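You operate a simulated robot arm through the tools that you are given. There is no shell and no other tool. Be economical: measure what you need, move in short steps, check, and stop when the job is done.

You are at the controls of a simulated two-armed robot. One attempt, no reset.

JOB
Pick up the yellow box with one hand, pass it to the other hand and put it in the small drink cans drum.

The check looks at the end state, three seconds after you hand in, the way a careful person would. Anything else that was tipped, shoved, dropped, spilled or broken makes it a failure.

ROBOT AND FRAMES
Two 6-joint arms with two-finger parallel grippers on one trunk, on a base that drives. Base frame: it is fixed to the floor where the robot stands at the start and does not move with it; the origin is under the middle of the robot, x ahead of it, y to its left, z up; the surface under the hand at the start is at about z = 85. Units: cm, degrees, N and s.
The left shoulder is at the start at [-7.7, 17.7, 83.2], the right one opposite. With the tool pointing down near the work surface each hand reaches from about 10 to 72 cm from the robot's upright axis, wherever it stands, measured 20 degrees to its own side. Places, roughly: small Drink cans drum (22x22 cm) [-94, 210, 30]. Payload 1.57 kg a hand.
Tool frame (each hand has its own): the origin (TCP) lies between the finger pads and is the grasp point; the fingertips stand 3 cm ahead of it; z points along the fingers, y is the line along which they close. The gripper opens to 8 cm. The fingers are 1.7 cm wide and 1.2 cm thick; the gripper's body (4 by 8.2 cm) begins 8 cm behind the TCP.
Orientation is that of the tool frame in the base frame, as a unit quaternion [x, y, z, w]. With the fingers straight down and closing along the base's y, the tool's x points along the base's -x, its y along +y and its z along -z.

CONTROLS
- The arms move only by the tool play_rows. It takes "left_rows", "right_rows" or both (then of equal length, played together; a hand with none holds still); each is a list of rows, each an object of numbers (a shift or turn left out is 0, a gripper value left out holds the last): "tx", "ty", "tz": the shift along the base's x, y, z in units of 300 mm (1.0 is 300 mm); "ax", "ay", "az": the turn, a rotation vector about the base's x, y, z in units of 180 degrees (1.0 is 180 degrees). In form: [{"tx": .., "ty": .., "tz": .., "ax": .., "ay": .., "az": ..}, ...]. A call has 1 to 10 rows; each row is the pose to reach, as a shift and turn from the pose commanded when the call began. "left_claw" and "right_claw" are, for a hand that has rows, the opening, from 0 (shut) to 1 (fully open), set as the call begins (left out, the last holds). A call with a number of a shift or a turn outside -1 to 1 is refused whole. Rows are played at 5 a second. More than 5 cm and 8.6 degrees between two rows, or a gripper value outside its range, and nothing of the call is played. A pose out of reach is approached as far as the arm can. The call stops where the force on the tool passes 40 N (or 10 N more than at its start, if that is more) or the arm is blocked; 0.2 s more then pass. Each finger travels about 7.2 cm/s and halts on what it meets, pressing with about 40 N; the grip force reading is that of the motor and also rises with nothing between the fingers. The clock runs only during rows and for 0.2 s after the last one: add rows that repeat a pose to give the fingers time. It gives the time, the measured TCP pose, the force on the tool (base axes), the opening and the grip force at its end, in the units of the frame above (readings bear some noise), with the torque about the TCP (base axes, N m) and any sound that the robot's microphone picked up, and new pictures: "pictures" is both (left out), scene, wrist or none (wrist: the cameras of the hands that moved).
- Cameras (640 x 400 px; columns grow to the right, rows downward): "scene" is now at [5.03, -0.95, 158.28]; the picture's right is [-0.09, -1.00, 0.00], its down [-0.65, 0.06, -0.76] and it looks along [0.76, -0.07, -0.65] (base axes); focal length 261 px, centre (320, 200). "left" rides on the left gripper at [7.2, 0.7, -12.2] in its tool frame; the picture's right is [-0.09, 1.00, 0.00], its down [-0.84, -0.08, -0.54] and it looks along [-0.54, -0.05, 0.84] (tool axes); focal length 238 px, centre (320, 200). "right" rides on the right gripper at [7.2, -0.7, -12.2] in its tool frame; the picture's right is [0.09, 1.00, 0.00], its down [-0.84, 0.08, -0.54] and it looks along [-0.54, 0.05, 0.84] (tool axes); focal length 238 px, centre (320, 200). There is no depth. A picture from a camera that has moved, and an enlarged one, comes with that camera's place and axes in the base frame and with its lens. The place of the scene camera against the robot may be out by one fixed shift of up to 2.5 cm in any direction.
- raise_lower(by): slides the trunk up (or, below 0, down) by that many cm; the arms and the scene camera ride with it, the base frame stays. It gives what a move gives, with no picture.
- base_move(legs): drives the robot by 1 to 6 legs, each [ahead, left, turn to the left] in cm, cm and degrees, along the robot's own axes; the way and the turn of a leg run together, so that a leg with both is an arc; at most 150 cm and 180 degrees a leg. The arms and the cameras ride along, it lands a little off, and it stops where it bumps. It gives what a move gives, and a new picture of the scene camera.
- pan_tilt(pan, tilt): turns the head with the scene camera to pan (to the left, within 143 degrees either way) and tilt (down, from -29 to 69), counted from straight ahead of the robot. It gives what a move gives, and a new picture of the scene camera.
- close_up(camera, box): a new picture of the part [left, top, right, bottom] of that camera's present view, enlarged. The clock stands still meanwhile.
- sign_off(): hands the job in; it is judged then, once.

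Work in short steps. Places have to be worked out from the pictures, the camera data and where the tool is seen: move nearer, look again, correct. Check each grasp and each placing, and mend what went wrong. You have 120 turns and 260 pictures in all, those below and enlarged ones among them. Open the grippers and draw the arms clear of the work before you hand the job in, unless the task says otherwise; then end with one line.

The tools are called after "Request:" by a JSON object that holds its "name" and its "arguments". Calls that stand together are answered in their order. play_rows: Moves the arms, as the interface text tells. Its arguments: {"type":"object","properties":{"left_rows":{"type":"array","items":{"type":"object","properties":{"tx":{"type":"number"},"ty":{"type":"number"},"tz":{"type":"number"},"ax":{"type":"number"},"ay":{"type":"number"},"az":{"type":"number"}}}},"left_claw":{"type":"number"},"right_rows":{"type":"array","items":{"type":"object","properties":{"tx":{"type":"number"},"ty":{"type":"number"},"tz":{"type":"number"},"ax":{"type":"number"},"ay":{"type":"number"},"az":{"type":"number"}}}},"right_claw":{"type":"number"},"pictures":{"type":"string","enum":["both","scene","wrist","none"]}},"required":[]} The other tools are called the same way: raise_lower (by) slides the trunk up or down; base_move (legs) drives the base; pan_tilt (pan, tilt) turns the head that bears the scene camera; close_up (camera, box) takes an enlarged picture of a part of a camera's view; sign_off () hands the job in.

At the start:

```text
time: 0.0
left_tool_pos: [49.86, 24.0, 112.66]
left_orientation: [0.0, 1.0, 0.0, 0.0]
left_contact_force: [0.7, 0.0, -0.4]
left_wrist_torque: [0.02, -0.01, -0.02]
left_opening: 7.97
left_finger_force: 0.1
right_tool_pos: [48.88, -16.4, 109.5]
right_orientation: [-0.001, 1.0, 0.001, 0.0]
right_contact_force: [-1.2, -0.4, -0.3]
right_wrist_torque: [-0.03, -0.03, 0.0]
right_opening: 8.0
right_finger_force: 0.1
trunk travel left (down, up): [-27.5, 5.3]
robot x, y, heading: [-0.16, -0.3, 0.1]
head pan, tilt: [-5.0, 40.6]
```

scene: 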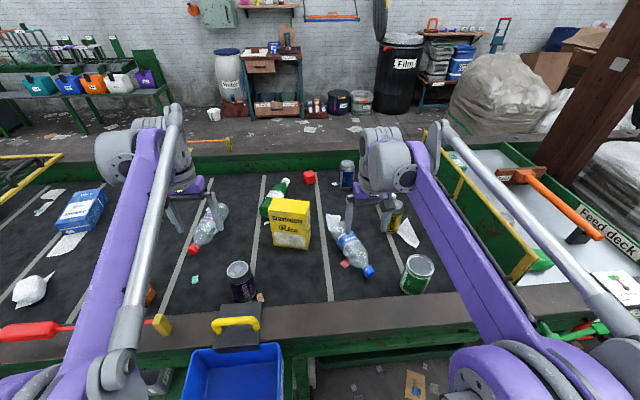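
right: 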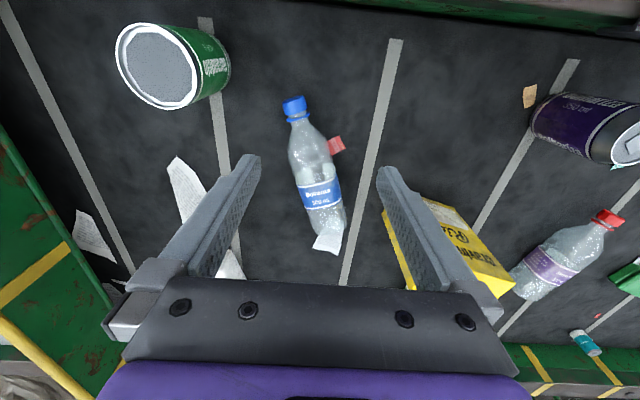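
left: 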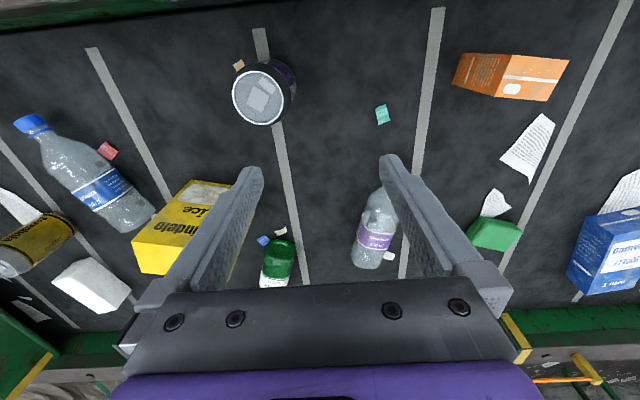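

I'll look closely at the yellow box and look toward the drum.

Request:
{"name": "close_up", "arguments": {"camera": "scene", "box": [220, 150, 380, 250]}}

Request:
{"name": "close_up", "arguments": {"camera": "left", "box": [0, 100, 320, 300]}}

Request:
{"name": "pan_tilt", "arguments": {"pan": 114, "tilt": 30}}

```text
4.00 times, centred on (300, 200) of scene
camera zoom: at [5.03, -0.95, 158.28], right [-0.09, -1.0, 0.0], down [-0.65, 0.06, -0.76], along [0.76, -0.07, -0.65], focal length 1043 px, centre (400, 200)
```

zoom: 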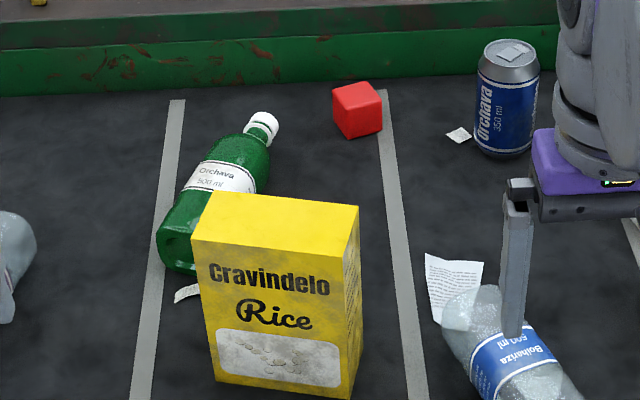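

```text
2.00 times, centred on (160, 200) of left
camera zoom: at [42.72, 24.77, 124.87], right [0.09, 1.0, 0.0], down [0.84, -0.08, 0.54], along [0.54, -0.05, -0.84], focal length 477 px, centre (640, 200)
```

zoom: 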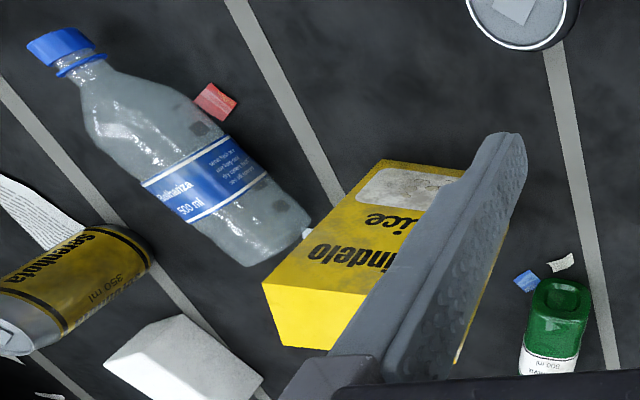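

```text
time: 2.0
left_tool_pos: [49.92, 24.1, 112.69]
left_orientation: [0.0, 1.0, 0.0, 0.0]
left_contact_force: [0.4, 0.4, 0.0]
left_wrist_torque: [0.0, 0.0, -0.02]
left_opening: 8.0
left_finger_force: 0.0
right_tool_pos: [48.85, -16.52, 109.5]
right_orientation: [0.0, 1.0, 0.0, 0.0]
right_contact_force: [0.1, 0.0, -0.2]
right_wrist_torque: [-0.01, -0.02, 0.01]
right_opening: 8.01
right_finger_force: 0.1
trunk travel left (down, up): [-27.5, 5.3]
robot x, y, heading: [0.32, 0.17, -0.0]
head pan, tilt: [114.0, 30.0]
camera scene: at [-7.07, 8.05, 159.9], right [0.91, 0.41, 0.0], down [0.2, -0.46, -0.87], along [-0.35, 0.79, -0.5], focal length 261 px, centre (320, 200)
```

scene: 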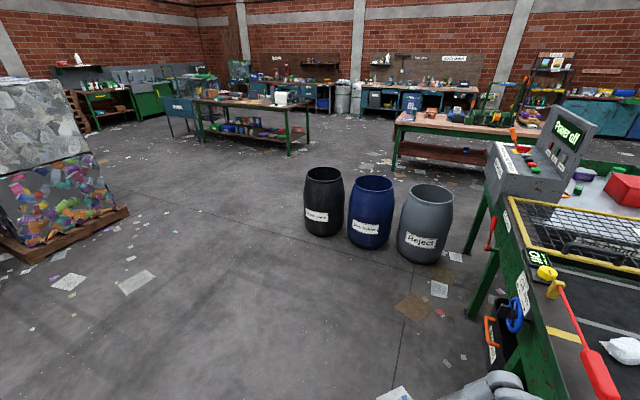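

Three drums are visible; check their labels.

Request:
{"name": "close_up", "arguments": {"camera": "scene", "box": [290, 150, 470, 270]}}

Request:
{"name": "pan_tilt", "arguments": {"pan": 0, "tilt": 60}}

```text
3.33 times, centred on (380, 210) of scene
camera zoom: at [-7.07, 8.05, 159.9], right [0.91, 0.41, 0.0], down [0.2, -0.46, -0.87], along [-0.35, 0.79, -0.5], focal length 870 px, centre (120, 167)
```

zoom: 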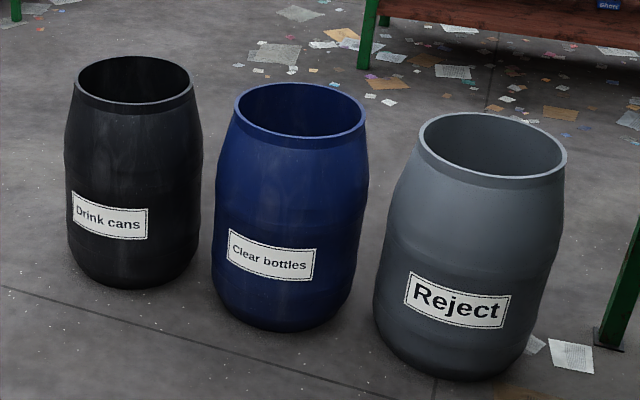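

```text
time: 3.9
left_tool_pos: [50.08, 24.17, 112.67]
left_orientation: [0.0, 1.0, 0.0, 0.0]
left_contact_force: [0.7, -0.1, 0.0]
left_wrist_torque: [-0.03, -0.02, 0.0]
left_opening: 7.99
left_finger_force: 0.2
right_tool_pos: [48.84, -16.4, 109.57]
right_orientation: [0.0, 1.0, 0.0, 0.0]
right_contact_force: [-0.8, -0.2, -0.3]
right_wrist_torque: [0.05, -0.03, 0.02]
right_opening: 8.01
right_finger_force: 0.0
trunk travel left (down, up): [-27.5, 5.3]
robot x, y, heading: [-0.14, -0.05, -0.1]
head pan, tilt: [0.0, 60.0]
camera scene: at [3.27, -0.21, 155.69], right [0.0, -1.0, 0.0], down [-0.87, 0.0, -0.5], along [0.5, 0.0, -0.87], focal length 261 px, centre (320, 200)
```

scene: 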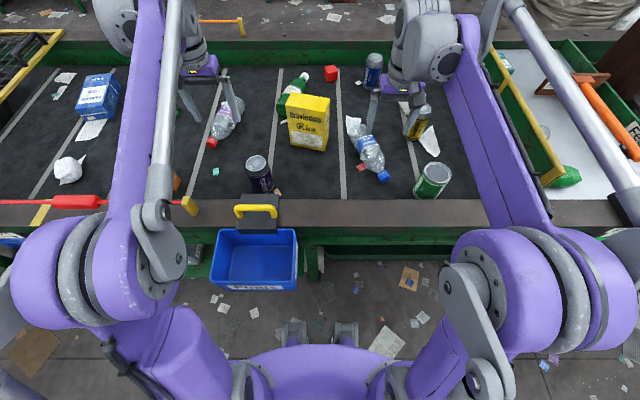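

The black drum is "Drink cans". The box stands upright, about 12.5 × 6 × 17 cm, centred near (68, 3.5), with its top at about z=102. I'll nudge the base forward 6 cm for reach, raise the trunk, and then yaw the right hand for a top grasp across the box's thickness.

Request:
{"name": "base_move", "arguments": {"legs": [[6, 0, 0]]}}

Request:
{"name": "raise_lower", "arguments": {"by": 5}}

Request:
{"name": "play_rows", "arguments": {"right_rows": [{"az": 0.045, "tz": 0.05}, {"az": 0.09, "tz": 0.1}, {"az": 0.135, "tz": 0.1}, {"az": 0.18, "tz": 0.1}, {"az": 0.225, "tz": 0.1}, {"az": 0.27, "tz": 0.1}, {"az": 0.315, "tz": 0.1}, {"az": 0.36, "tz": 0.1}, {"az": 0.417, "tz": 0.1}], "right_claw": 1}}

```text
time: 4.9
left_tool_pos: [55.92, 24.13, 112.59]
left_orientation: [-0.001, 1.0, 0.0, 0.0]
left_contact_force: [-0.5, 0.0, -0.9]
left_wrist_torque: [0.01, 0.0, 0.03]
left_opening: 8.01
left_finger_force: 0.1
right_tool_pos: [54.84, -16.43, 109.46]
right_orientation: [0.0, 1.0, 0.0, -0.001]
right_contact_force: [0.6, 0.8, 0.4]
right_wrist_torque: [0.0, 0.02, 0.0]
right_opening: 7.99
right_finger_force: 0.1
trunk travel left (down, up): [-27.5, 5.3]
robot x, y, heading: [5.6, 0.09, -0.1]
head pan, tilt: [0.0, 60.0]
camera scene: at [9.31, -0.21, 155.68], right [0.0, -1.0, 0.0], down [-0.87, 0.0, -0.5], along [0.5, 0.0, -0.87], focal length 261 px, centre (320, 200)
```

scene: 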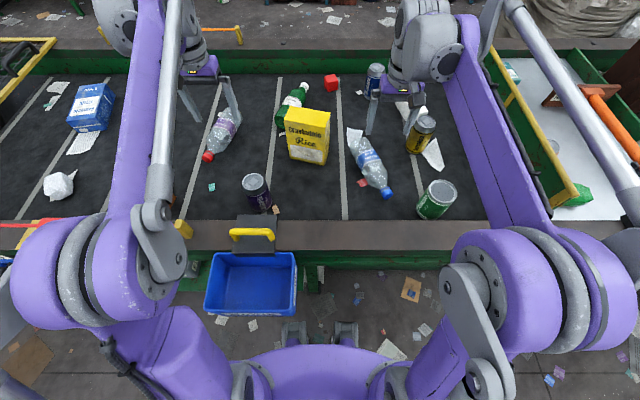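

```text
time: 5.8
left_tool_pos: [55.98, 24.15, 117.65]
left_orientation: [0.0, 1.0, 0.0, 0.0]
left_contact_force: [-0.4, 0.5, 0.2]
left_wrist_torque: [0.0, 0.0, 0.01]
left_opening: 8.02
left_finger_force: 0.2
right_tool_pos: [54.87, -16.31, 114.5]
right_orientation: [0.0, 1.0, 0.0, -0.001]
right_contact_force: [-0.1, -0.7, -0.7]
right_wrist_torque: [0.0, -0.05, -0.01]
right_opening: 8.0
right_finger_force: 0.1
trunk travel left (down, up): [-32.5, 0.3]
robot x, y, heading: [6.26, -0.18, -0.0]
head pan, tilt: [0.0, 60.0]
```

```text
refused: row 9 steps farther than a row can; nothing moved
```

The last row's turn step was too big; I'll split it.

Request:
{"name": "play_rows", "arguments": {"right_rows": [{"az": 0.045, "tz": 0.05}, {"az": 0.09, "tz": 0.1}, {"az": 0.135, "tz": 0.1}, {"az": 0.18, "tz": 0.1}, {"az": 0.225, "tz": 0.1}, {"az": 0.27, "tz": 0.1}, {"az": 0.315, "tz": 0.1}, {"az": 0.36, "tz": 0.1}, {"az": 0.39, "tz": 0.1}, {"az": 0.417, "tz": 0.1}], "right_claw": 1}}

```text
time: 8.0
left_tool_pos: [55.94, 24.12, 117.69]
left_orientation: [0.0, 1.0, 0.001, 0.0]
left_contact_force: [-0.5, -0.2, 0.7]
left_wrist_torque: [0.02, 0.02, 0.0]
left_opening: 7.99
left_finger_force: 0.1
right_tool_pos: [54.96, -16.45, 117.53]
right_orientation: [-0.61, 0.792, 0.0, 0.0]
right_contact_force: [0.6, -0.3, 0.2]
right_wrist_torque: [0.0, 0.01, 0.0]
right_opening: 8.0
right_finger_force: 0.1
trunk travel left (down, up): [-32.5, 0.3]
robot x, y, heading: [6.32, 0.07, -0.0]
head pan, tilt: [0.0, 60.0]
camera scene: at [9.06, -0.21, 160.98], right [0.0, -1.0, 0.0], down [-0.87, 0.0, -0.5], along [0.5, 0.0, -0.87], focal length 261 px, centre (320, 200)
camera right: at [53.6, -23.44, 129.59], right [-0.99, 0.17, 0.0], down [0.14, 0.83, 0.54], along [0.09, 0.53, -0.84], focal length 238 px, centre (320, 200)
```

scene: 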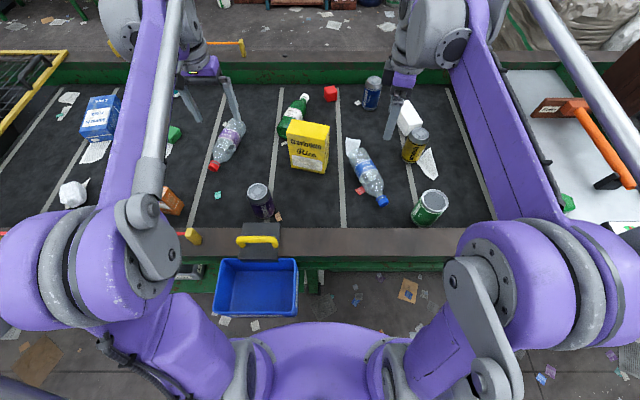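
right: 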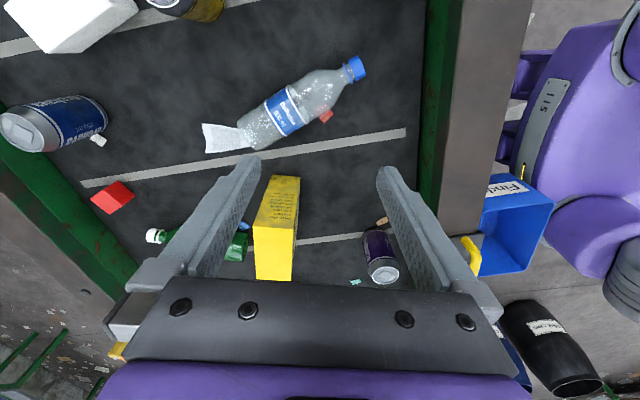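

Request:
{"name": "close_up", "arguments": {"camera": "right", "box": [220, 160, 380, 290]}}

```text
3.08 times, centred on (300, 225) of right
camera zoom: at [53.6, -23.44, 129.59], right [-0.99, 0.17, 0.0], down [0.14, 0.83, 0.54], along [0.09, 0.53, -0.84], focal length 733 px, centre (382, 123)
```

zoom: 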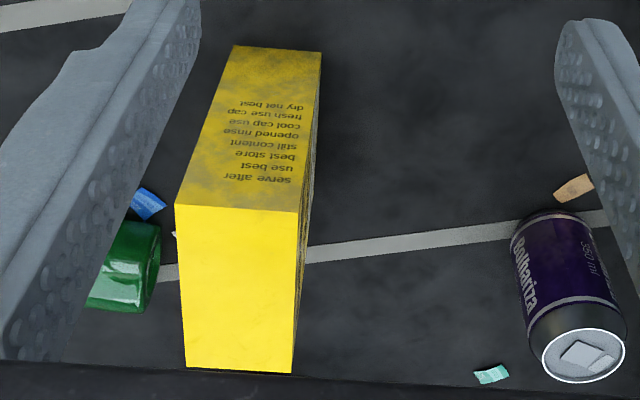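

The box measures about 12×6×17 cm: right side-face centre (64.4,-2.2), top z≈102, width running along (0.25,0.97). I'll move the right TCP above a grip point 3 cm in from the right face.

Request:
{"name": "play_rows", "arguments": {"right_rows": [{"tx": 0.085, "ty": 0.14}, {"tx": 0.17, "ty": 0.286}, {"tx": 0.255, "ty": 0.43}, {"tx": 0.34, "ty": 0.572}, {"tx": 0.34, "ty": 0.572, "tz": -0.15}, {"tx": 0.34, "ty": 0.572, "tz": -0.25}, {"tx": 0.34, "ty": 0.572, "tz": -0.25}]}}

```text
refused: row 2 steps farther than a row can; nothing moved
```

Request:
{"name": "play_rows", "arguments": {"right_rows": [{"tx": 0.068, "ty": 0.114}, {"tx": 0.136, "ty": 0.229}, {"tx": 0.204, "ty": 0.343}, {"tx": 0.272, "ty": 0.458}, {"tx": 0.34, "ty": 0.572}, {"tx": 0.34, "ty": 0.572, "tz": -0.15}, {"tx": 0.34, "ty": 0.572, "tz": -0.25}, {"tx": 0.34, "ty": 0.572, "tz": -0.25}]}}

```text
time: 9.8
left_tool_pos: [55.98, 24.23, 117.66]
left_orientation: [0.0, 1.0, 0.0, 0.0]
left_contact_force: [-0.6, 0.3, -0.1]
left_wrist_torque: [0.0, 0.0, 0.03]
left_opening: 8.0
left_finger_force: 0.0
right_tool_pos: [64.79, 0.79, 109.85]
right_orientation: [-0.609, 0.793, -0.001, 0.0]
right_contact_force: [-0.9, -0.2, -1.2]
right_wrist_torque: [-0.02, 0.02, 0.02]
right_opening: 7.97
right_finger_force: 0.1
trunk travel left (down, up): [-32.5, 0.3]
robot x, y, heading: [6.32, 0.32, 0.0]
head pan, tilt: [0.0, 60.0]
camera scene: at [9.07, -0.2, 160.99], right [0.0, -1.0, 0.0], down [-0.87, 0.0, -0.5], along [0.5, 0.0, -0.87], focal length 261 px, centre (320, 200)
camera right: at [63.59, -6.28, 121.88], right [-0.99, 0.17, 0.0], down [0.14, 0.83, 0.54], along [0.09, 0.53, -0.84], focal length 238 px, centre (320, 200)
```

scene: 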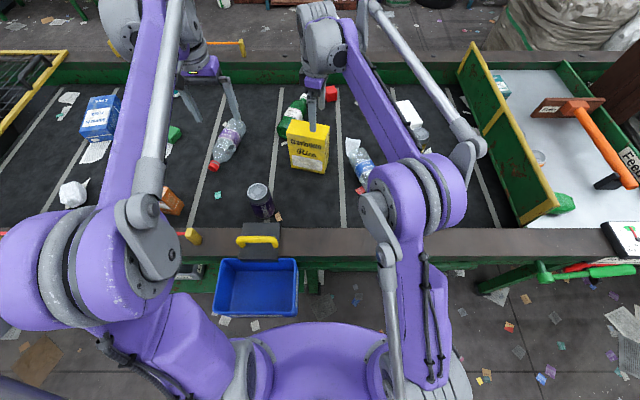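
right: 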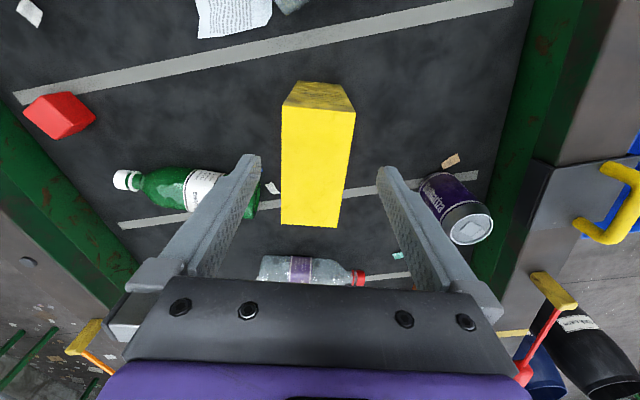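

Alignment is good: about 0.4 cm in x and 1.3° off. I'll correct that, descend to z≈98.5, then close.

Request:
{"name": "play_rows", "arguments": {"right_rows": [{"tx": 0.014, "az": 0.007}, {"tx": 0.014, "az": 0.007, "tz": -0.1}, {"tx": 0.014, "az": 0.007, "tz": -0.2}, {"tx": 0.014, "az": 0.007, "tz": -0.3}, {"tx": 0.014, "az": 0.007, "tz": -0.378}, {"tx": 0.014, "az": 0.007, "tz": -0.378}]}}

Request:
{"name": "play_rows", "arguments": {"right_rows": [{}, {}, {}, {}], "right_claw": 0}}

```text
time: 11.2
left_tool_pos: [55.98, 24.1, 117.59]
left_orientation: [0.0, 1.0, 0.0, 0.001]
left_contact_force: [0.3, 0.1, 0.3]
left_wrist_torque: [0.0, -0.02, 0.02]
left_opening: 8.0
left_finger_force: 0.1
right_tool_pos: [65.49, 0.75, 98.59]
right_orientation: [-0.617, 0.787, 0.0, -0.001]
right_contact_force: [0.5, 0.0, 0.1]
right_wrist_torque: [-0.02, -0.01, -0.03]
right_opening: 8.01
right_finger_force: 0.1
trunk travel left (down, up): [-32.5, 0.3]
robot x, y, heading: [6.04, 0.15, -0.2]
head pan, tilt: [0.0, 60.0]
camera scene: at [9.05, -0.21, 160.99], right [0.0, -1.0, 0.0], down [-0.87, 0.0, -0.5], along [0.5, 0.0, -0.87], focal length 261 px, centre (320, 200)
camera right: at [64.29, -6.25, 110.6], right [-0.99, 0.15, 0.0], down [0.12, 0.83, 0.54], along [0.08, 0.54, -0.84], focal length 238 px, centre (320, 200)
```

scene: 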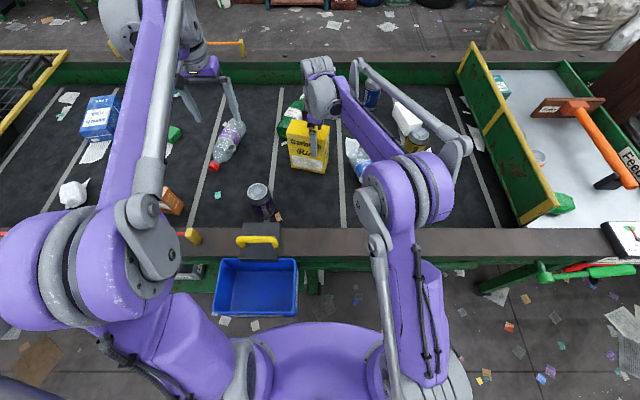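
right: 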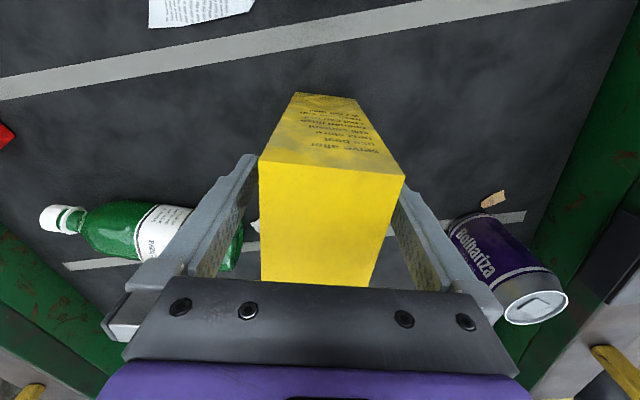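

```text
time: 12.2
left_tool_pos: [56.04, 24.08, 117.55]
left_orientation: [0.0, 1.0, 0.0, 0.0]
left_contact_force: [0.0, -0.4, 0.7]
left_wrist_torque: [0.01, -0.04, 0.02]
left_opening: 8.0
left_finger_force: 0.0
right_tool_pos: [65.44, 0.81, 98.63]
right_orientation: [-0.618, 0.786, 0.0, 0.0]
right_contact_force: [0.1, -0.1, -0.4]
right_wrist_torque: [0.01, -0.01, -0.01]
right_opening: 5.89
right_finger_force: 39.9
trunk travel left (down, up): [-32.5, 0.3]
robot x, y, heading: [6.21, 0.13, 0.2]
head pan, tilt: [0.0, 60.0]
camera scene: at [9.06, -0.21, 160.98], right [0.0, -1.0, 0.0], down [-0.87, 0.0, -0.5], along [0.5, 0.0, -0.87], focal length 261 px, centre (320, 200)
camera right: at [64.3, -6.25, 110.62], right [-0.99, 0.15, 0.0], down [0.12, 0.83, 0.54], along [0.08, 0.54, -0.84], focal length 238 px, centre (320, 200)
```

scene: 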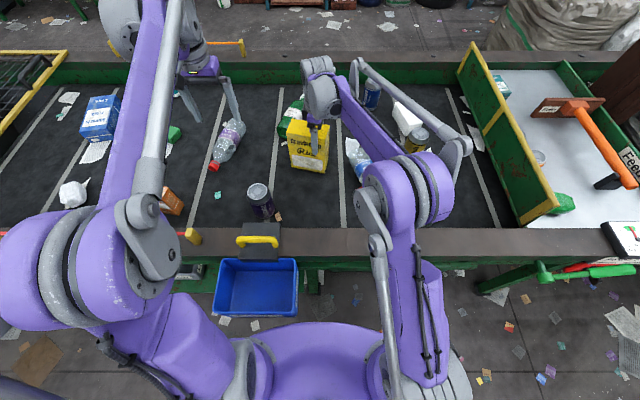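
right: 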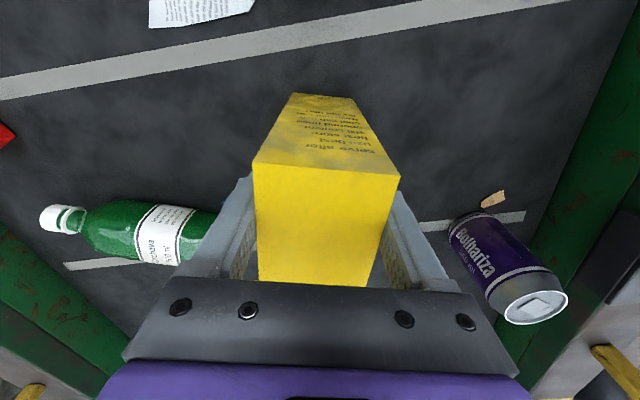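

Grip is firm at 5.9 cm. I'll lift straight up, then retract toward the robot.

Request:
{"name": "play_rows", "arguments": {"right_rows": [{"tz": 0.08}, {"tz": 0.2}, {"tz": 0.33}, {"tz": 0.45, "tx": -0.05}, {"tz": 0.55, "tx": -0.15}, {"tz": 0.6, "tx": -0.27}, {"tz": 0.65, "tx": -0.4}, {"tz": 0.65, "tx": -0.5}, {"tz": 0.65, "tx": -0.5}]}}

```text
time: 14.2
left_tool_pos: [55.99, 24.08, 117.68]
left_orientation: [0.0, 1.0, 0.0, -0.001]
left_contact_force: [0.7, 0.4, -0.9]
left_wrist_torque: [0.05, 0.01, -0.01]
left_opening: 8.0
left_finger_force: 0.1
right_tool_pos: [50.67, 0.77, 118.18]
right_orientation: [-0.617, 0.787, 0.0, -0.001]
right_contact_force: [-0.1, -1.2, 0.2]
right_wrist_torque: [-0.01, 0.01, -0.01]
right_opening: 5.87
right_finger_force: 39.9
trunk travel left (down, up): [-32.5, 0.3]
robot x, y, heading: [6.12, -0.36, 0.1]
head pan, tilt: [0.0, 60.0]
camera scene: at [9.13, -0.19, 160.99], right [0.0, -1.0, 0.0], down [-0.87, 0.0, -0.5], along [0.5, 0.0, -0.87], focal length 261 px, centre (320, 200)
camera right: at [49.52, -6.25, 130.11], right [-0.99, 0.15, 0.0], down [0.12, 0.83, 0.54], along [0.08, 0.54, -0.84], focal length 238 px, centre (320, 200)
```

scene: 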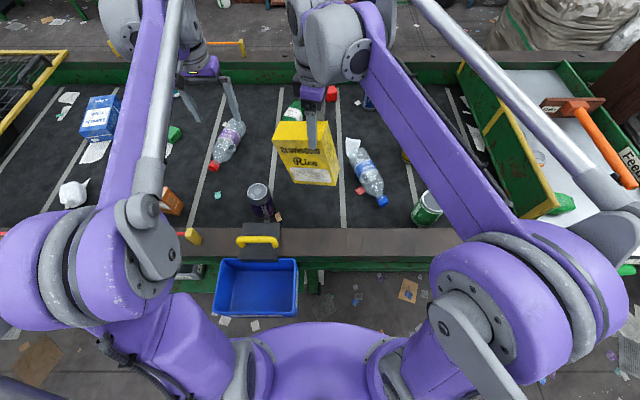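
right: 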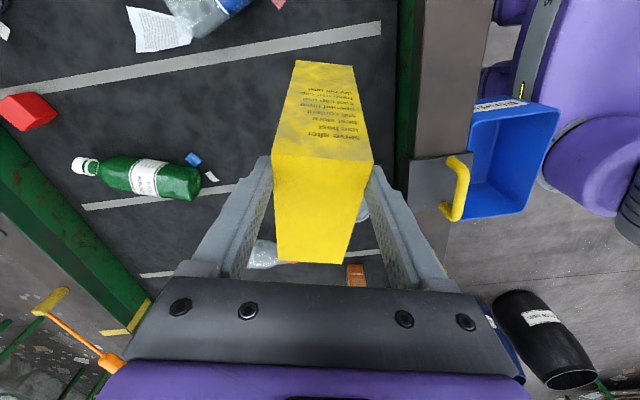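

The lift is clean. Next I turn the right hand so the box's free edge faces the left hand. Meanwhile I pitch the left hand up toward horizontal, keeping it clear to the left.

Request:
{"name": "play_rows", "arguments": {"left_rows": [{"ay": -0.0444, "tx": -0.04, "ty": 0.02}, {"ay": -0.0888, "tx": -0.08, "ty": 0.04}, {"ay": -0.1332, "tx": -0.12, "ty": 0.06}, {"ay": -0.1776, "tx": -0.16, "ty": 0.08}, {"ay": -0.222, "tx": -0.2, "ty": 0.1}, {"ay": -0.2664, "tx": -0.24, "ty": 0.12}, {"ay": -0.3108, "tx": -0.28, "ty": 0.14}, {"ay": -0.3552, "tx": -0.32, "ty": 0.16}, {"ay": -0.4, "tx": -0.35, "ty": 0.18}], "left_claw": 1, "right_rows": [{"az": 0.02, "ty": -0.015}, {"az": 0.04, "ty": -0.03}, {"az": 0.06, "ty": -0.045}, {"az": 0.08, "ty": -0.06}, {"az": 0.1, "ty": -0.075}, {"az": 0.12, "ty": -0.09}, {"az": 0.14, "ty": -0.105}, {"az": 0.155, "ty": -0.12}, {"az": 0.167, "ty": -0.127}]}}

```text
time: 16.2
left_tool_pos: [45.57, 29.63, 117.68]
left_orientation: [0.001, 0.808, 0.0, 0.589]
left_contact_force: [0.2, -0.5, 0.5]
left_wrist_torque: [0.01, 0.01, 0.0]
left_opening: 7.99
left_finger_force: 0.0
right_tool_pos: [50.45, -3.0, 118.16]
right_orientation: [0.8, -0.599, 0.001, 0.0]
right_contact_force: [0.4, 0.4, 0.4]
right_wrist_torque: [0.03, 0.02, 0.04]
right_opening: 5.85
right_finger_force: 39.7
trunk travel left (down, up): [-32.5, 0.3]
robot x, y, heading: [5.78, 0.43, 0.1]
head pan, tilt: [0.0, 60.0]
camera scene: at [9.03, -0.22, 160.98], right [0.0, -1.0, 0.0], down [-0.87, 0.0, -0.5], along [0.5, 0.0, -0.87], focal length 261 px, centre (320, 200)
camera right: at [53.05, -9.68, 130.25], right [-0.93, -0.37, 0.0], down [-0.31, 0.78, 0.54], along [-0.2, 0.5, -0.84], focal length 238 px, centre (320, 200)
camera left: at [31.57, 30.21, 114.67], right [0.03, 1.0, 0.09], down [-0.26, -0.08, 0.96], along [0.97, -0.05, 0.26], focal length 238 px, centre (320, 200)
```

scene: 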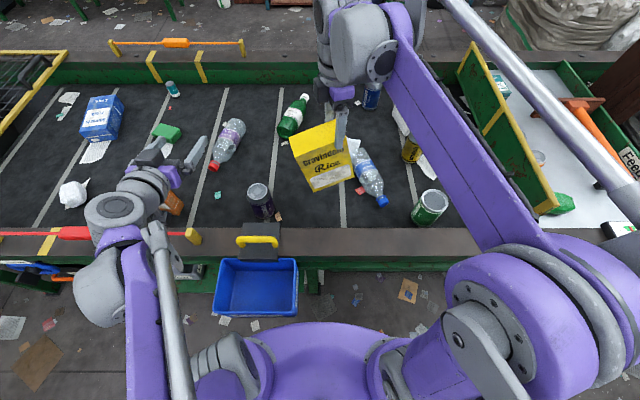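
right: 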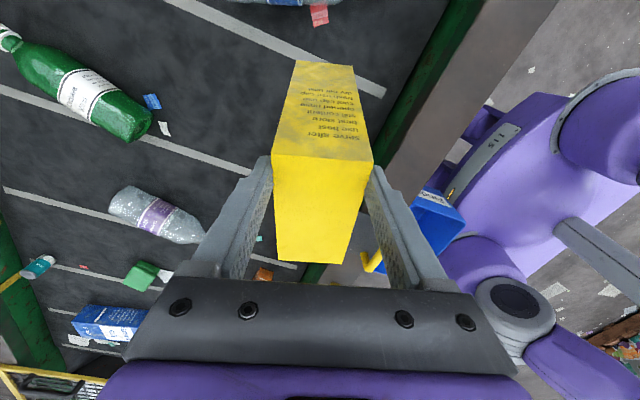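
left: 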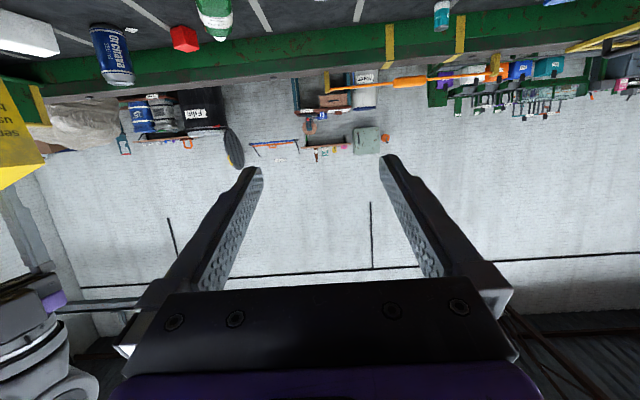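

Both are clear. Now I yaw the left hand -74° in place so its fingers point at the box's left edge.

Request:
{"name": "play_rows", "arguments": {"left_rows": [{"az": -0.041}, {"az": -0.082}, {"az": -0.123}, {"az": -0.164}, {"az": -0.205}, {"az": -0.246}, {"az": -0.287}, {"az": -0.328}, {"az": -0.369}, {"az": -0.409}]}}

```text
time: 18.4
left_tool_pos: [45.53, 29.56, 117.58]
left_orientation: [0.484, 0.648, -0.353, 0.471]
left_contact_force: [-1.0, 0.5, 0.2]
left_wrist_torque: [0.02, 0.01, -0.03]
left_opening: 7.99
left_finger_force: 0.1
right_tool_pos: [50.66, -2.87, 118.22]
right_orientation: [0.801, -0.599, 0.0, 0.0]
right_contact_force: [0.0, -0.1, -0.4]
right_wrist_torque: [-0.01, 0.05, 0.01]
right_opening: 5.86
right_finger_force: 40.3
trunk travel left (down, up): [-32.5, 0.3]
robot x, y, heading: [6.02, -0.01, -0.1]
head pan, tilt: [0.0, 60.0]
camera scene: at [9.14, -0.16, 160.99], right [0.0, -1.0, 0.0], down [-0.87, 0.0, -0.5], along [0.5, 0.0, -0.87], focal length 261 px, centre (320, 200)
camera left: at [42.27, 43.01, 114.57], right [0.96, 0.25, 0.09], down [-0.15, 0.23, 0.96], along [0.22, -0.94, 0.25], focal length 238 px, centre (320, 200)
```

scene: 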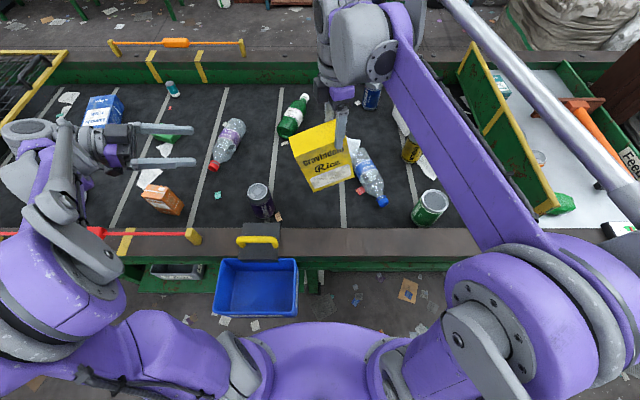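
left: 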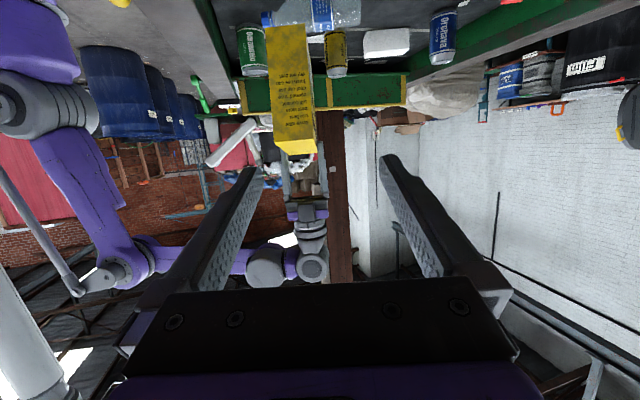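

Request:
{"name": "close_up", "arguments": {"camera": "left", "box": [220, 10, 380, 110]}}

Request:
{"name": "close_up", "arguments": {"camera": "left", "box": [220, 110, 380, 210]}}

```text
4.00 times, centred on (300, 60) of left
camera zoom: at [42.27, 43.01, 114.57], right [0.96, 0.25, 0.09], down [-0.15, 0.23, 0.96], along [0.22, -0.94, 0.25], focal length 953 px, centre (400, 760)
```

zoom: 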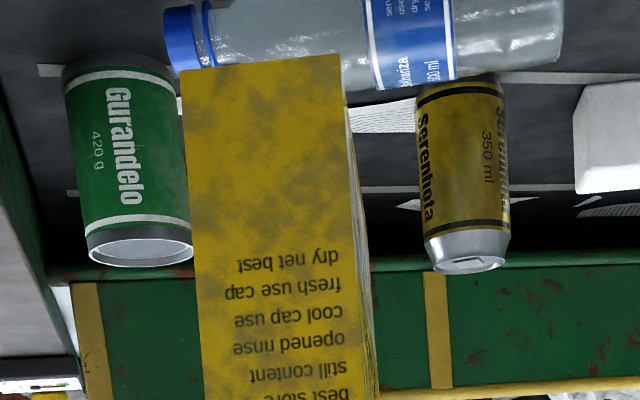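

```text
4.00 times, centred on (300, 160) of left
camera zoom: at [42.27, 43.01, 114.57], right [0.96, 0.25, 0.09], down [-0.15, 0.23, 0.96], along [0.22, -0.94, 0.25], focal length 953 px, centre (400, 360)
```

zoom: 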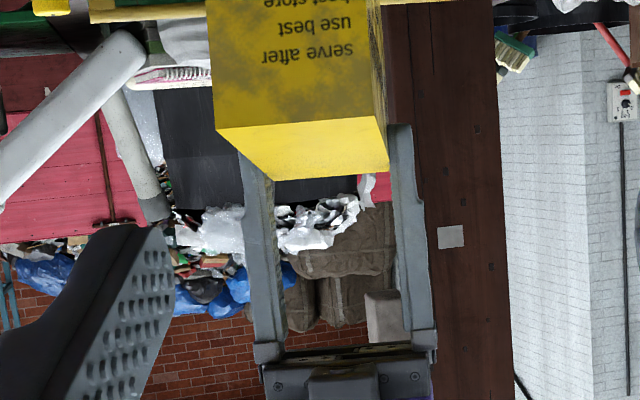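

The box slipped about 5 cm down in the right grip during the lift and tilted about 12°, but it's stable now. Its left face centre is near (48.5, 4.9, 106.5). I won't move the right hand. The left hand goes to a pre-grasp point 20 cm back along its approach line.

Request:
{"name": "play_rows", "arguments": {"left_rows": [{"tx": -0.011, "ty": -0.12, "tz": -0.04}, {"tx": -0.022, "ty": -0.24, "tz": -0.08}, {"tx": -0.033, "ty": -0.37, "tz": -0.127}, {"tx": -0.033, "ty": -0.37, "tz": -0.127}]}}

Request:
{"name": "close_up", "arguments": {"camera": "left", "box": [160, 0, 480, 200]}}

Request:
{"name": "close_up", "arguments": {"camera": "scene", "box": [180, 70, 420, 220]}}

```text
time: 19.4
left_tool_pos: [44.28, 18.57, 113.92]
left_orientation: [0.486, 0.647, -0.353, 0.469]
left_contact_force: [0.1, -0.3, -0.3]
left_wrist_torque: [-0.01, -0.01, -0.02]
left_opening: 8.0
left_finger_force: 0.2
right_tool_pos: [50.52, -2.91, 118.14]
right_orientation: [0.801, -0.598, 0.0, 0.0]
right_contact_force: [-0.1, -0.2, -1.0]
right_wrist_torque: [-0.02, -0.02, 0.04]
right_opening: 5.84
right_finger_force: 40.2
trunk travel left (down, up): [-32.5, 0.3]
robot x, y, heading: [5.97, 0.18, -0.1]
head pan, tilt: [0.0, 60.0]
camera scene: at [9.08, -0.15, 160.99], right [0.0, -1.0, 0.0], down [-0.87, 0.0, -0.5], along [0.5, 0.0, -0.87], focal length 261 px, centre (320, 200)
camera left: at [40.88, 31.84, 110.83], right [0.96, 0.25, 0.09], down [-0.15, 0.23, 0.96], along [0.22, -0.94, 0.25], focal length 238 px, centre (320, 200)
```

scene: 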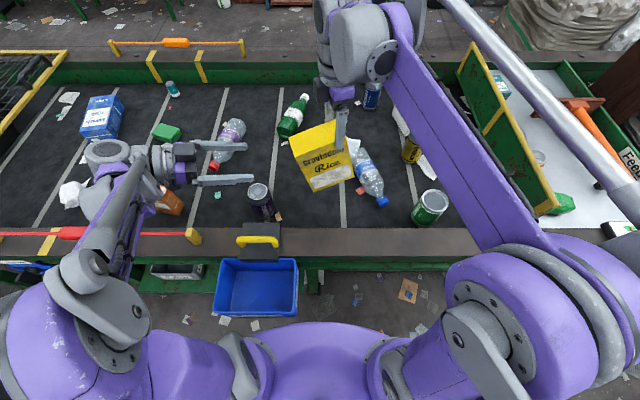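
left: 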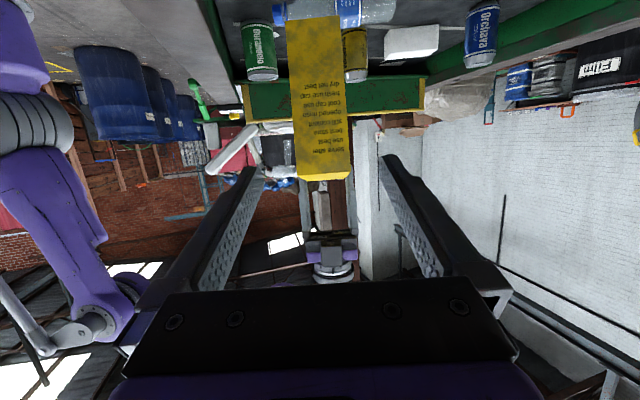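

```text
2.00 times, centred on (320, 100) of left
camera zoom: at [40.88, 31.84, 110.83], right [0.96, 0.25, 0.09], down [-0.15, 0.23, 0.96], along [0.22, -0.94, 0.25], focal length 477 px, centre (320, 400)
```

zoom: 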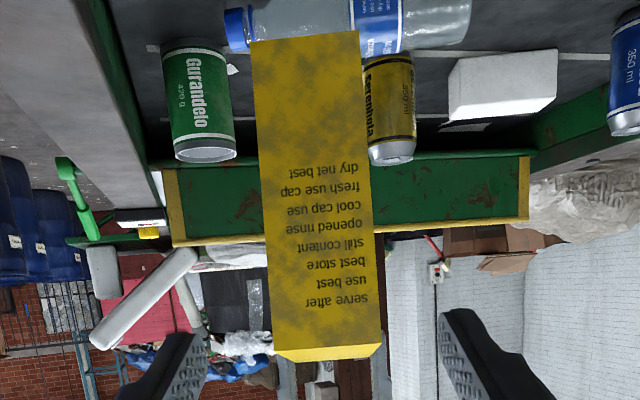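

```text
2.67 times, centred on (300, 145) of scene
camera zoom: at [9.08, -0.15, 160.99], right [0.0, -1.0, 0.0], down [-0.87, 0.0, -0.5], along [0.5, 0.0, -0.87], focal length 696 px, centre (373, 347)
```

zoom: 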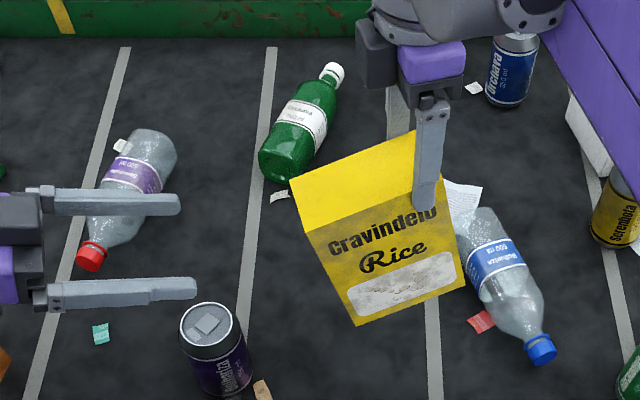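

Measurement is consistent. Advance 13 cm along the approach and check the fingers straddle the box.

Request:
{"name": "play_rows", "arguments": {"left_rows": [{"tx": 0.029, "ty": -0.1, "tz": -0.036}, {"tx": 0.058, "ty": -0.2, "tz": -0.071}, {"tx": 0.087, "ty": -0.3, "tz": -0.107}, {"tx": 0.116, "ty": -0.402, "tz": -0.143}, {"tx": 0.116, "ty": -0.402, "tz": -0.143}]}}

```text
time: 20.6
left_tool_pos: [47.98, 6.16, 109.58]
left_orientation: [0.484, 0.648, -0.352, 0.471]
left_contact_force: [-0.4, 0.2, -0.4]
left_wrist_torque: [-0.02, 0.0, 0.01]
left_opening: 7.99
left_finger_force: 0.1
right_tool_pos: [50.5, -2.95, 118.3]
right_orientation: [0.801, -0.599, 0.001, 0.0]
right_contact_force: [0.6, -0.4, 0.0]
right_wrist_torque: [-0.01, -0.01, -0.06]
right_opening: 5.84
right_finger_force: 39.7
trunk travel left (down, up): [-32.5, 0.3]
robot x, y, heading: [5.99, -0.12, 0.2]
head pan, tilt: [0.0, 60.0]
camera scene: at [9.04, -0.16, 160.98], right [0.0, -1.0, 0.0], down [-0.87, 0.0, -0.5], along [0.5, 0.0, -0.87], focal length 261 px, centre (320, 200)
camera left: at [44.52, 19.62, 106.56], right [0.96, 0.25, 0.09], down [-0.15, 0.23, 0.96], along [0.22, -0.94, 0.25], focal length 238 px, centre (320, 200)
```

scene: 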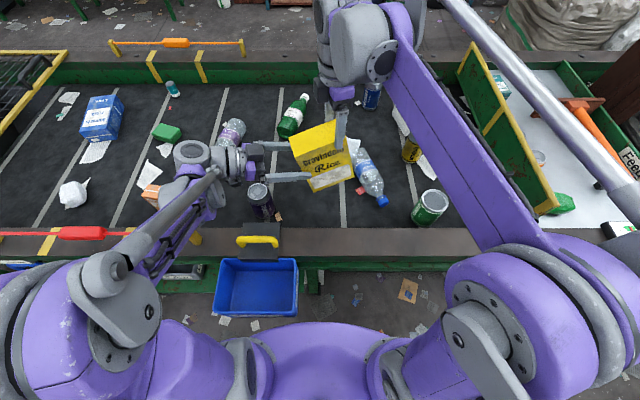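
left: 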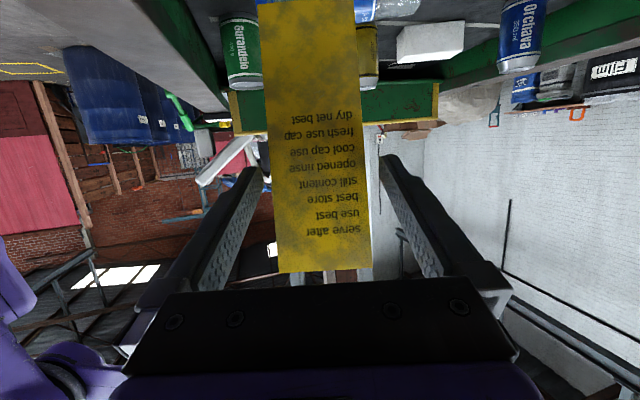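

Box is centred between the fingers. Advance the remaining 6.5 cm, then close the left gripper.

Request:
{"name": "play_rows", "arguments": {"left_rows": [{"tx": 0.014, "ty": -0.051, "tz": -0.019}, {"tx": 0.028, "ty": -0.103, "tz": -0.038}, {"tx": 0.042, "ty": -0.154, "tz": -0.057}, {"tx": 0.056, "ty": -0.205, "tz": -0.076}, {"tx": 0.056, "ty": -0.205, "tz": -0.076}]}}

```text
time: 21.8
left_tool_pos: [49.64, 0.13, 107.24]
left_orientation: [0.485, 0.648, -0.353, 0.47]
left_contact_force: [0.0, 0.3, -0.8]
left_wrist_torque: [-0.01, -0.02, 0.01]
left_opening: 8.0
left_finger_force: 0.0
right_tool_pos: [50.42, -2.96, 118.28]
right_orientation: [0.801, -0.599, 0.0, 0.0]
right_contact_force: [-0.6, 0.5, 0.5]
right_wrist_torque: [0.0, -0.01, -0.01]
right_opening: 5.84
right_finger_force: 40.3
trunk travel left (down, up): [-32.5, 0.3]
robot x, y, heading: [6.16, 0.23, 0.3]
head pan, tilt: [0.0, 60.0]
camera scene: at [9.04, -0.19, 160.98], right [0.0, -1.0, 0.0], down [-0.87, 0.0, -0.5], along [0.5, 0.0, -0.87], focal length 261 px, centre (320, 200)
camera left: at [46.25, 13.59, 104.28], right [0.96, 0.25, 0.09], down [-0.15, 0.22, 0.96], along [0.22, -0.94, 0.25], focal length 238 px, centre (320, 200)
```

scene: 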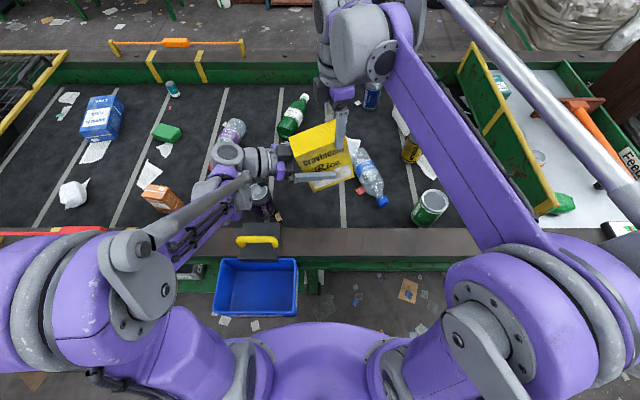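
left: 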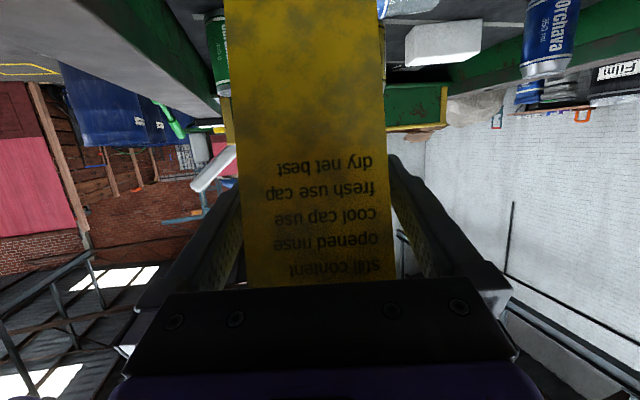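

Request:
{"name": "play_rows", "arguments": {"left_rows": [{}, {}, {}, {}, {}], "left_claw": 0, "pictures": "wrist"}}

```text
time: 23.0
left_tool_pos: [49.65, 0.24, 107.32]
left_orientation: [0.485, 0.647, -0.353, 0.47]
left_contact_force: [-3.5, -2.9, -1.5]
left_wrist_torque: [0.19, -0.18, 0.03]
left_opening: 5.88
left_finger_force: 40.0
right_tool_pos: [50.46, -3.14, 118.23]
right_orientation: [0.801, -0.599, 0.0, 0.0]
right_contact_force: [3.3, 2.3, 2.5]
right_wrist_torque: [0.13, -0.15, -0.15]
right_opening: 5.87
right_finger_force: 39.7
trunk travel left (down, up): [-32.5, 0.3]
robot x, y, heading: [6.36, 0.21, 0.0]
head pan, tilt: [0.0, 60.0]
camera left: at [46.25, 13.59, 104.29], right [0.96, 0.25, 0.09], down [-0.15, 0.22, 0.96], along [0.22, -0.94, 0.25], focal length 238 px, centre (320, 200)
```

left: 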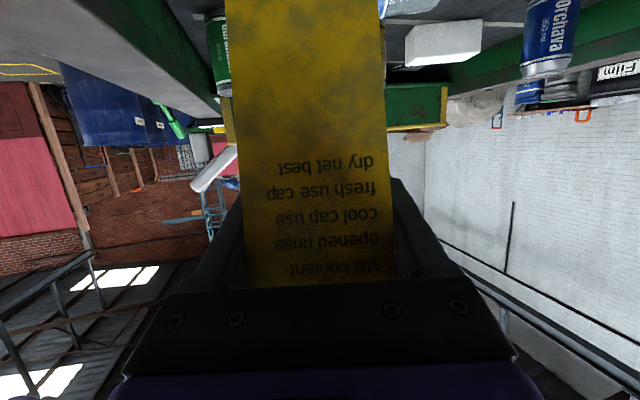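

The left grip is firm at 5.88 cm and 40 N. I'll open the right gripper and raise it slowly out of the way.

Request:
{"name": "play_rows", "arguments": {"right_rows": [{}, {}, {}, {"tz": 0.05}, {"tz": 0.12}, {"tz": 0.2}, {"tz": 0.28, "ty": -0.08}, {"tz": 0.28, "ty": -0.2}, {"tz": 0.28, "ty": -0.33}, {"tz": 0.28, "ty": -0.45}], "right_claw": 1}}

Request:
{"name": "close_up", "arguments": {"camera": "left", "box": [160, 0, 480, 300]}}

```text
time: 25.2
left_tool_pos: [49.7, 0.19, 107.39]
left_orientation: [0.485, 0.648, -0.352, 0.471]
left_contact_force: [0.2, 0.6, 0.0]
left_wrist_torque: [0.01, 0.0, -0.01]
left_opening: 5.92
left_finger_force: 39.9
right_tool_pos: [50.69, -16.71, 126.52]
right_orientation: [0.801, -0.599, 0.001, 0.0]
right_contact_force: [0.6, 0.2, 0.4]
right_wrist_torque: [0.03, -0.03, 0.0]
right_opening: 7.99
right_finger_force: 0.1
trunk travel left (down, up): [-32.5, 0.3]
robot x, y, heading: [5.93, 0.2, 0.0]
head pan, tilt: [0.0, 60.0]
camera scene: at [9.06, -0.31, 160.98], right [0.0, -1.0, 0.0], down [-0.87, 0.0, -0.5], along [0.5, 0.0, -0.87], focal length 261 px, centre (320, 200)
camera right: at [53.18, -23.23, 138.59], right [-0.93, -0.37, 0.0], down [-0.31, 0.78, 0.54], along [-0.2, 0.5, -0.84], focal length 238 px, centre (320, 200)
```

scene: 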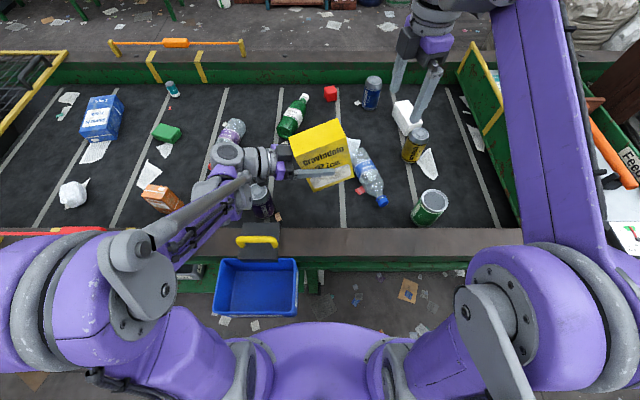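
right: 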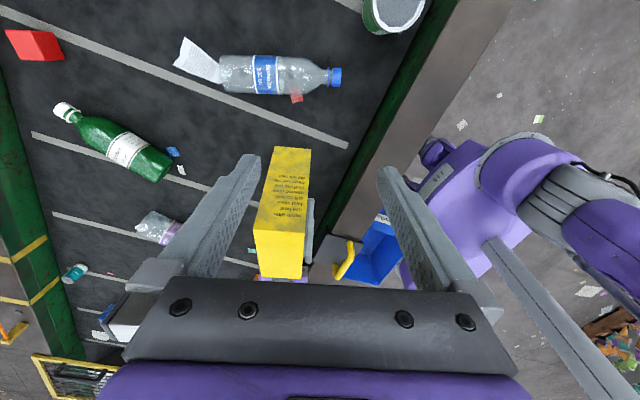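

```text
1.33 times, centred on (320, 150) of left
camera zoom: at [46.26, 13.53, 104.3], right [0.96, 0.25, 0.09], down [-0.15, 0.22, 0.96], along [0.22, -0.94, 0.25], focal length 318 px, centre (320, 267)
```

zoom: 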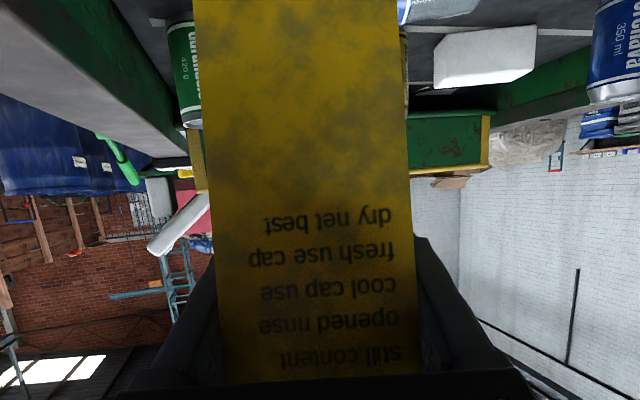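

Hand-over is complete; the box is steady in the left hand. Before driving I look behind for obstacles.

Request:
{"name": "pan_tilt", "arguments": {"pan": 143, "tilt": 35}}

Request:
{"name": "pan_tilt", "arguments": {"pan": -140, "tilt": 35}}

Request:
{"name": "pan_tilt", "arguments": {"pan": 90, "tilt": 35}}

```text
time: 27.5
left_tool_pos: [49.63, 0.12, 107.32]
left_orientation: [0.484, 0.648, -0.352, 0.471]
left_contact_force: [-0.4, 0.0, -1.0]
left_wrist_torque: [-0.04, 0.01, -0.05]
left_opening: 5.88
left_finger_force: 40.1
right_tool_pos: [50.65, -16.36, 126.59]
right_orientation: [0.801, -0.599, -0.001, 0.0]
right_contact_force: [-0.8, 0.2, 0.6]
right_wrist_torque: [-0.03, 0.01, 0.0]
right_opening: 8.0
right_finger_force: 0.0
trunk travel left (down, up): [-32.5, 0.3]
robot x, y, heading: [6.2, 0.14, -0.1]
head pan, tilt: [143.0, 35.0]
camera scene: at [-4.64, 5.09, 164.41], right [0.6, 0.8, 0.0], down [0.46, -0.35, -0.82], along [-0.65, 0.49, -0.57], focal length 261 px, centre (320, 200)
```

scene: 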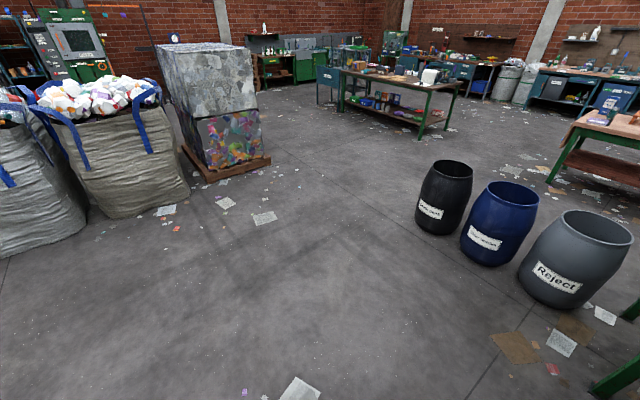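

```text
time: 31.4
left_tool_pos: [49.62, 0.11, 107.32]
left_orientation: [0.484, 0.648, -0.352, 0.471]
left_contact_force: [0.4, 0.4, -0.4]
left_wrist_torque: [-0.03, 0.04, 0.01]
left_opening: 5.94
left_finger_force: 40.2
right_tool_pos: [50.67, -16.47, 126.56]
right_orientation: [0.8, -0.599, 0.0, 0.0]
right_contact_force: [0.9, -0.9, 0.4]
right_wrist_torque: [0.01, -0.02, -0.01]
right_opening: 7.99
right_finger_force: 0.0
trunk travel left (down, up): [-32.5, 0.3]
robot x, y, heading: [6.17, 0.12, 0.0]
head pan, tilt: [-140.0, 35.0]
camera scene: at [-4.34, -5.88, 164.41], right [-0.64, 0.77, 0.0], down [0.44, 0.37, -0.82], along [-0.63, -0.53, -0.57], focal length 261 px, centre (320, 200)
```

scene: 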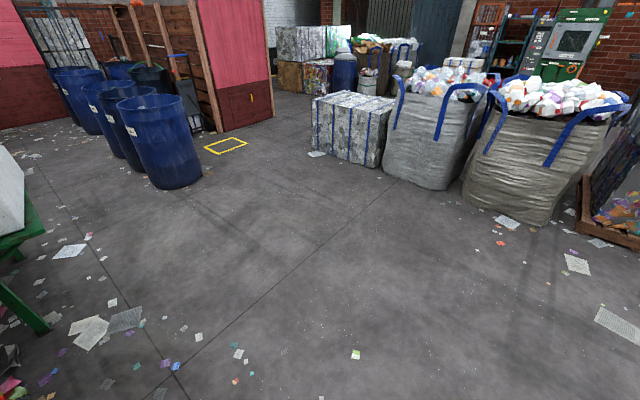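

```text
time: 34.6
left_tool_pos: [49.56, 0.18, 107.3]
left_orientation: [0.485, 0.647, -0.353, 0.47]
left_contact_force: [0.1, -0.4, -0.6]
left_wrist_torque: [-0.01, -0.02, -0.01]
left_opening: 5.89
left_finger_force: 39.9
right_tool_pos: [50.61, -16.45, 126.56]
right_orientation: [0.801, -0.599, 0.0, 0.0]
right_contact_force: [-0.2, -0.2, -0.3]
right_wrist_torque: [-0.01, 0.0, -0.02]
right_opening: 7.99
right_finger_force: 0.0
trunk travel left (down, up): [-32.5, 0.3]
robot x, y, heading: [5.89, -0.12, -0.0]
head pan, tilt: [90.0, 35.0]
camera scene: at [2.4, 8.6, 164.41], right [1.0, 0.0, 0.0], down [0.0, -0.57, -0.82], along [0.0, 0.82, -0.57], focal length 261 px, centre (320, 200)
```

scene: 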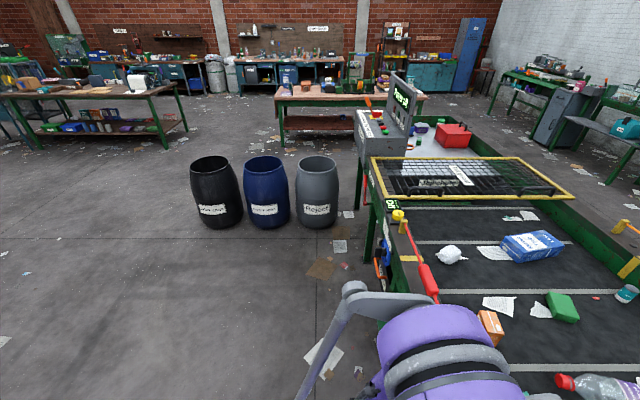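

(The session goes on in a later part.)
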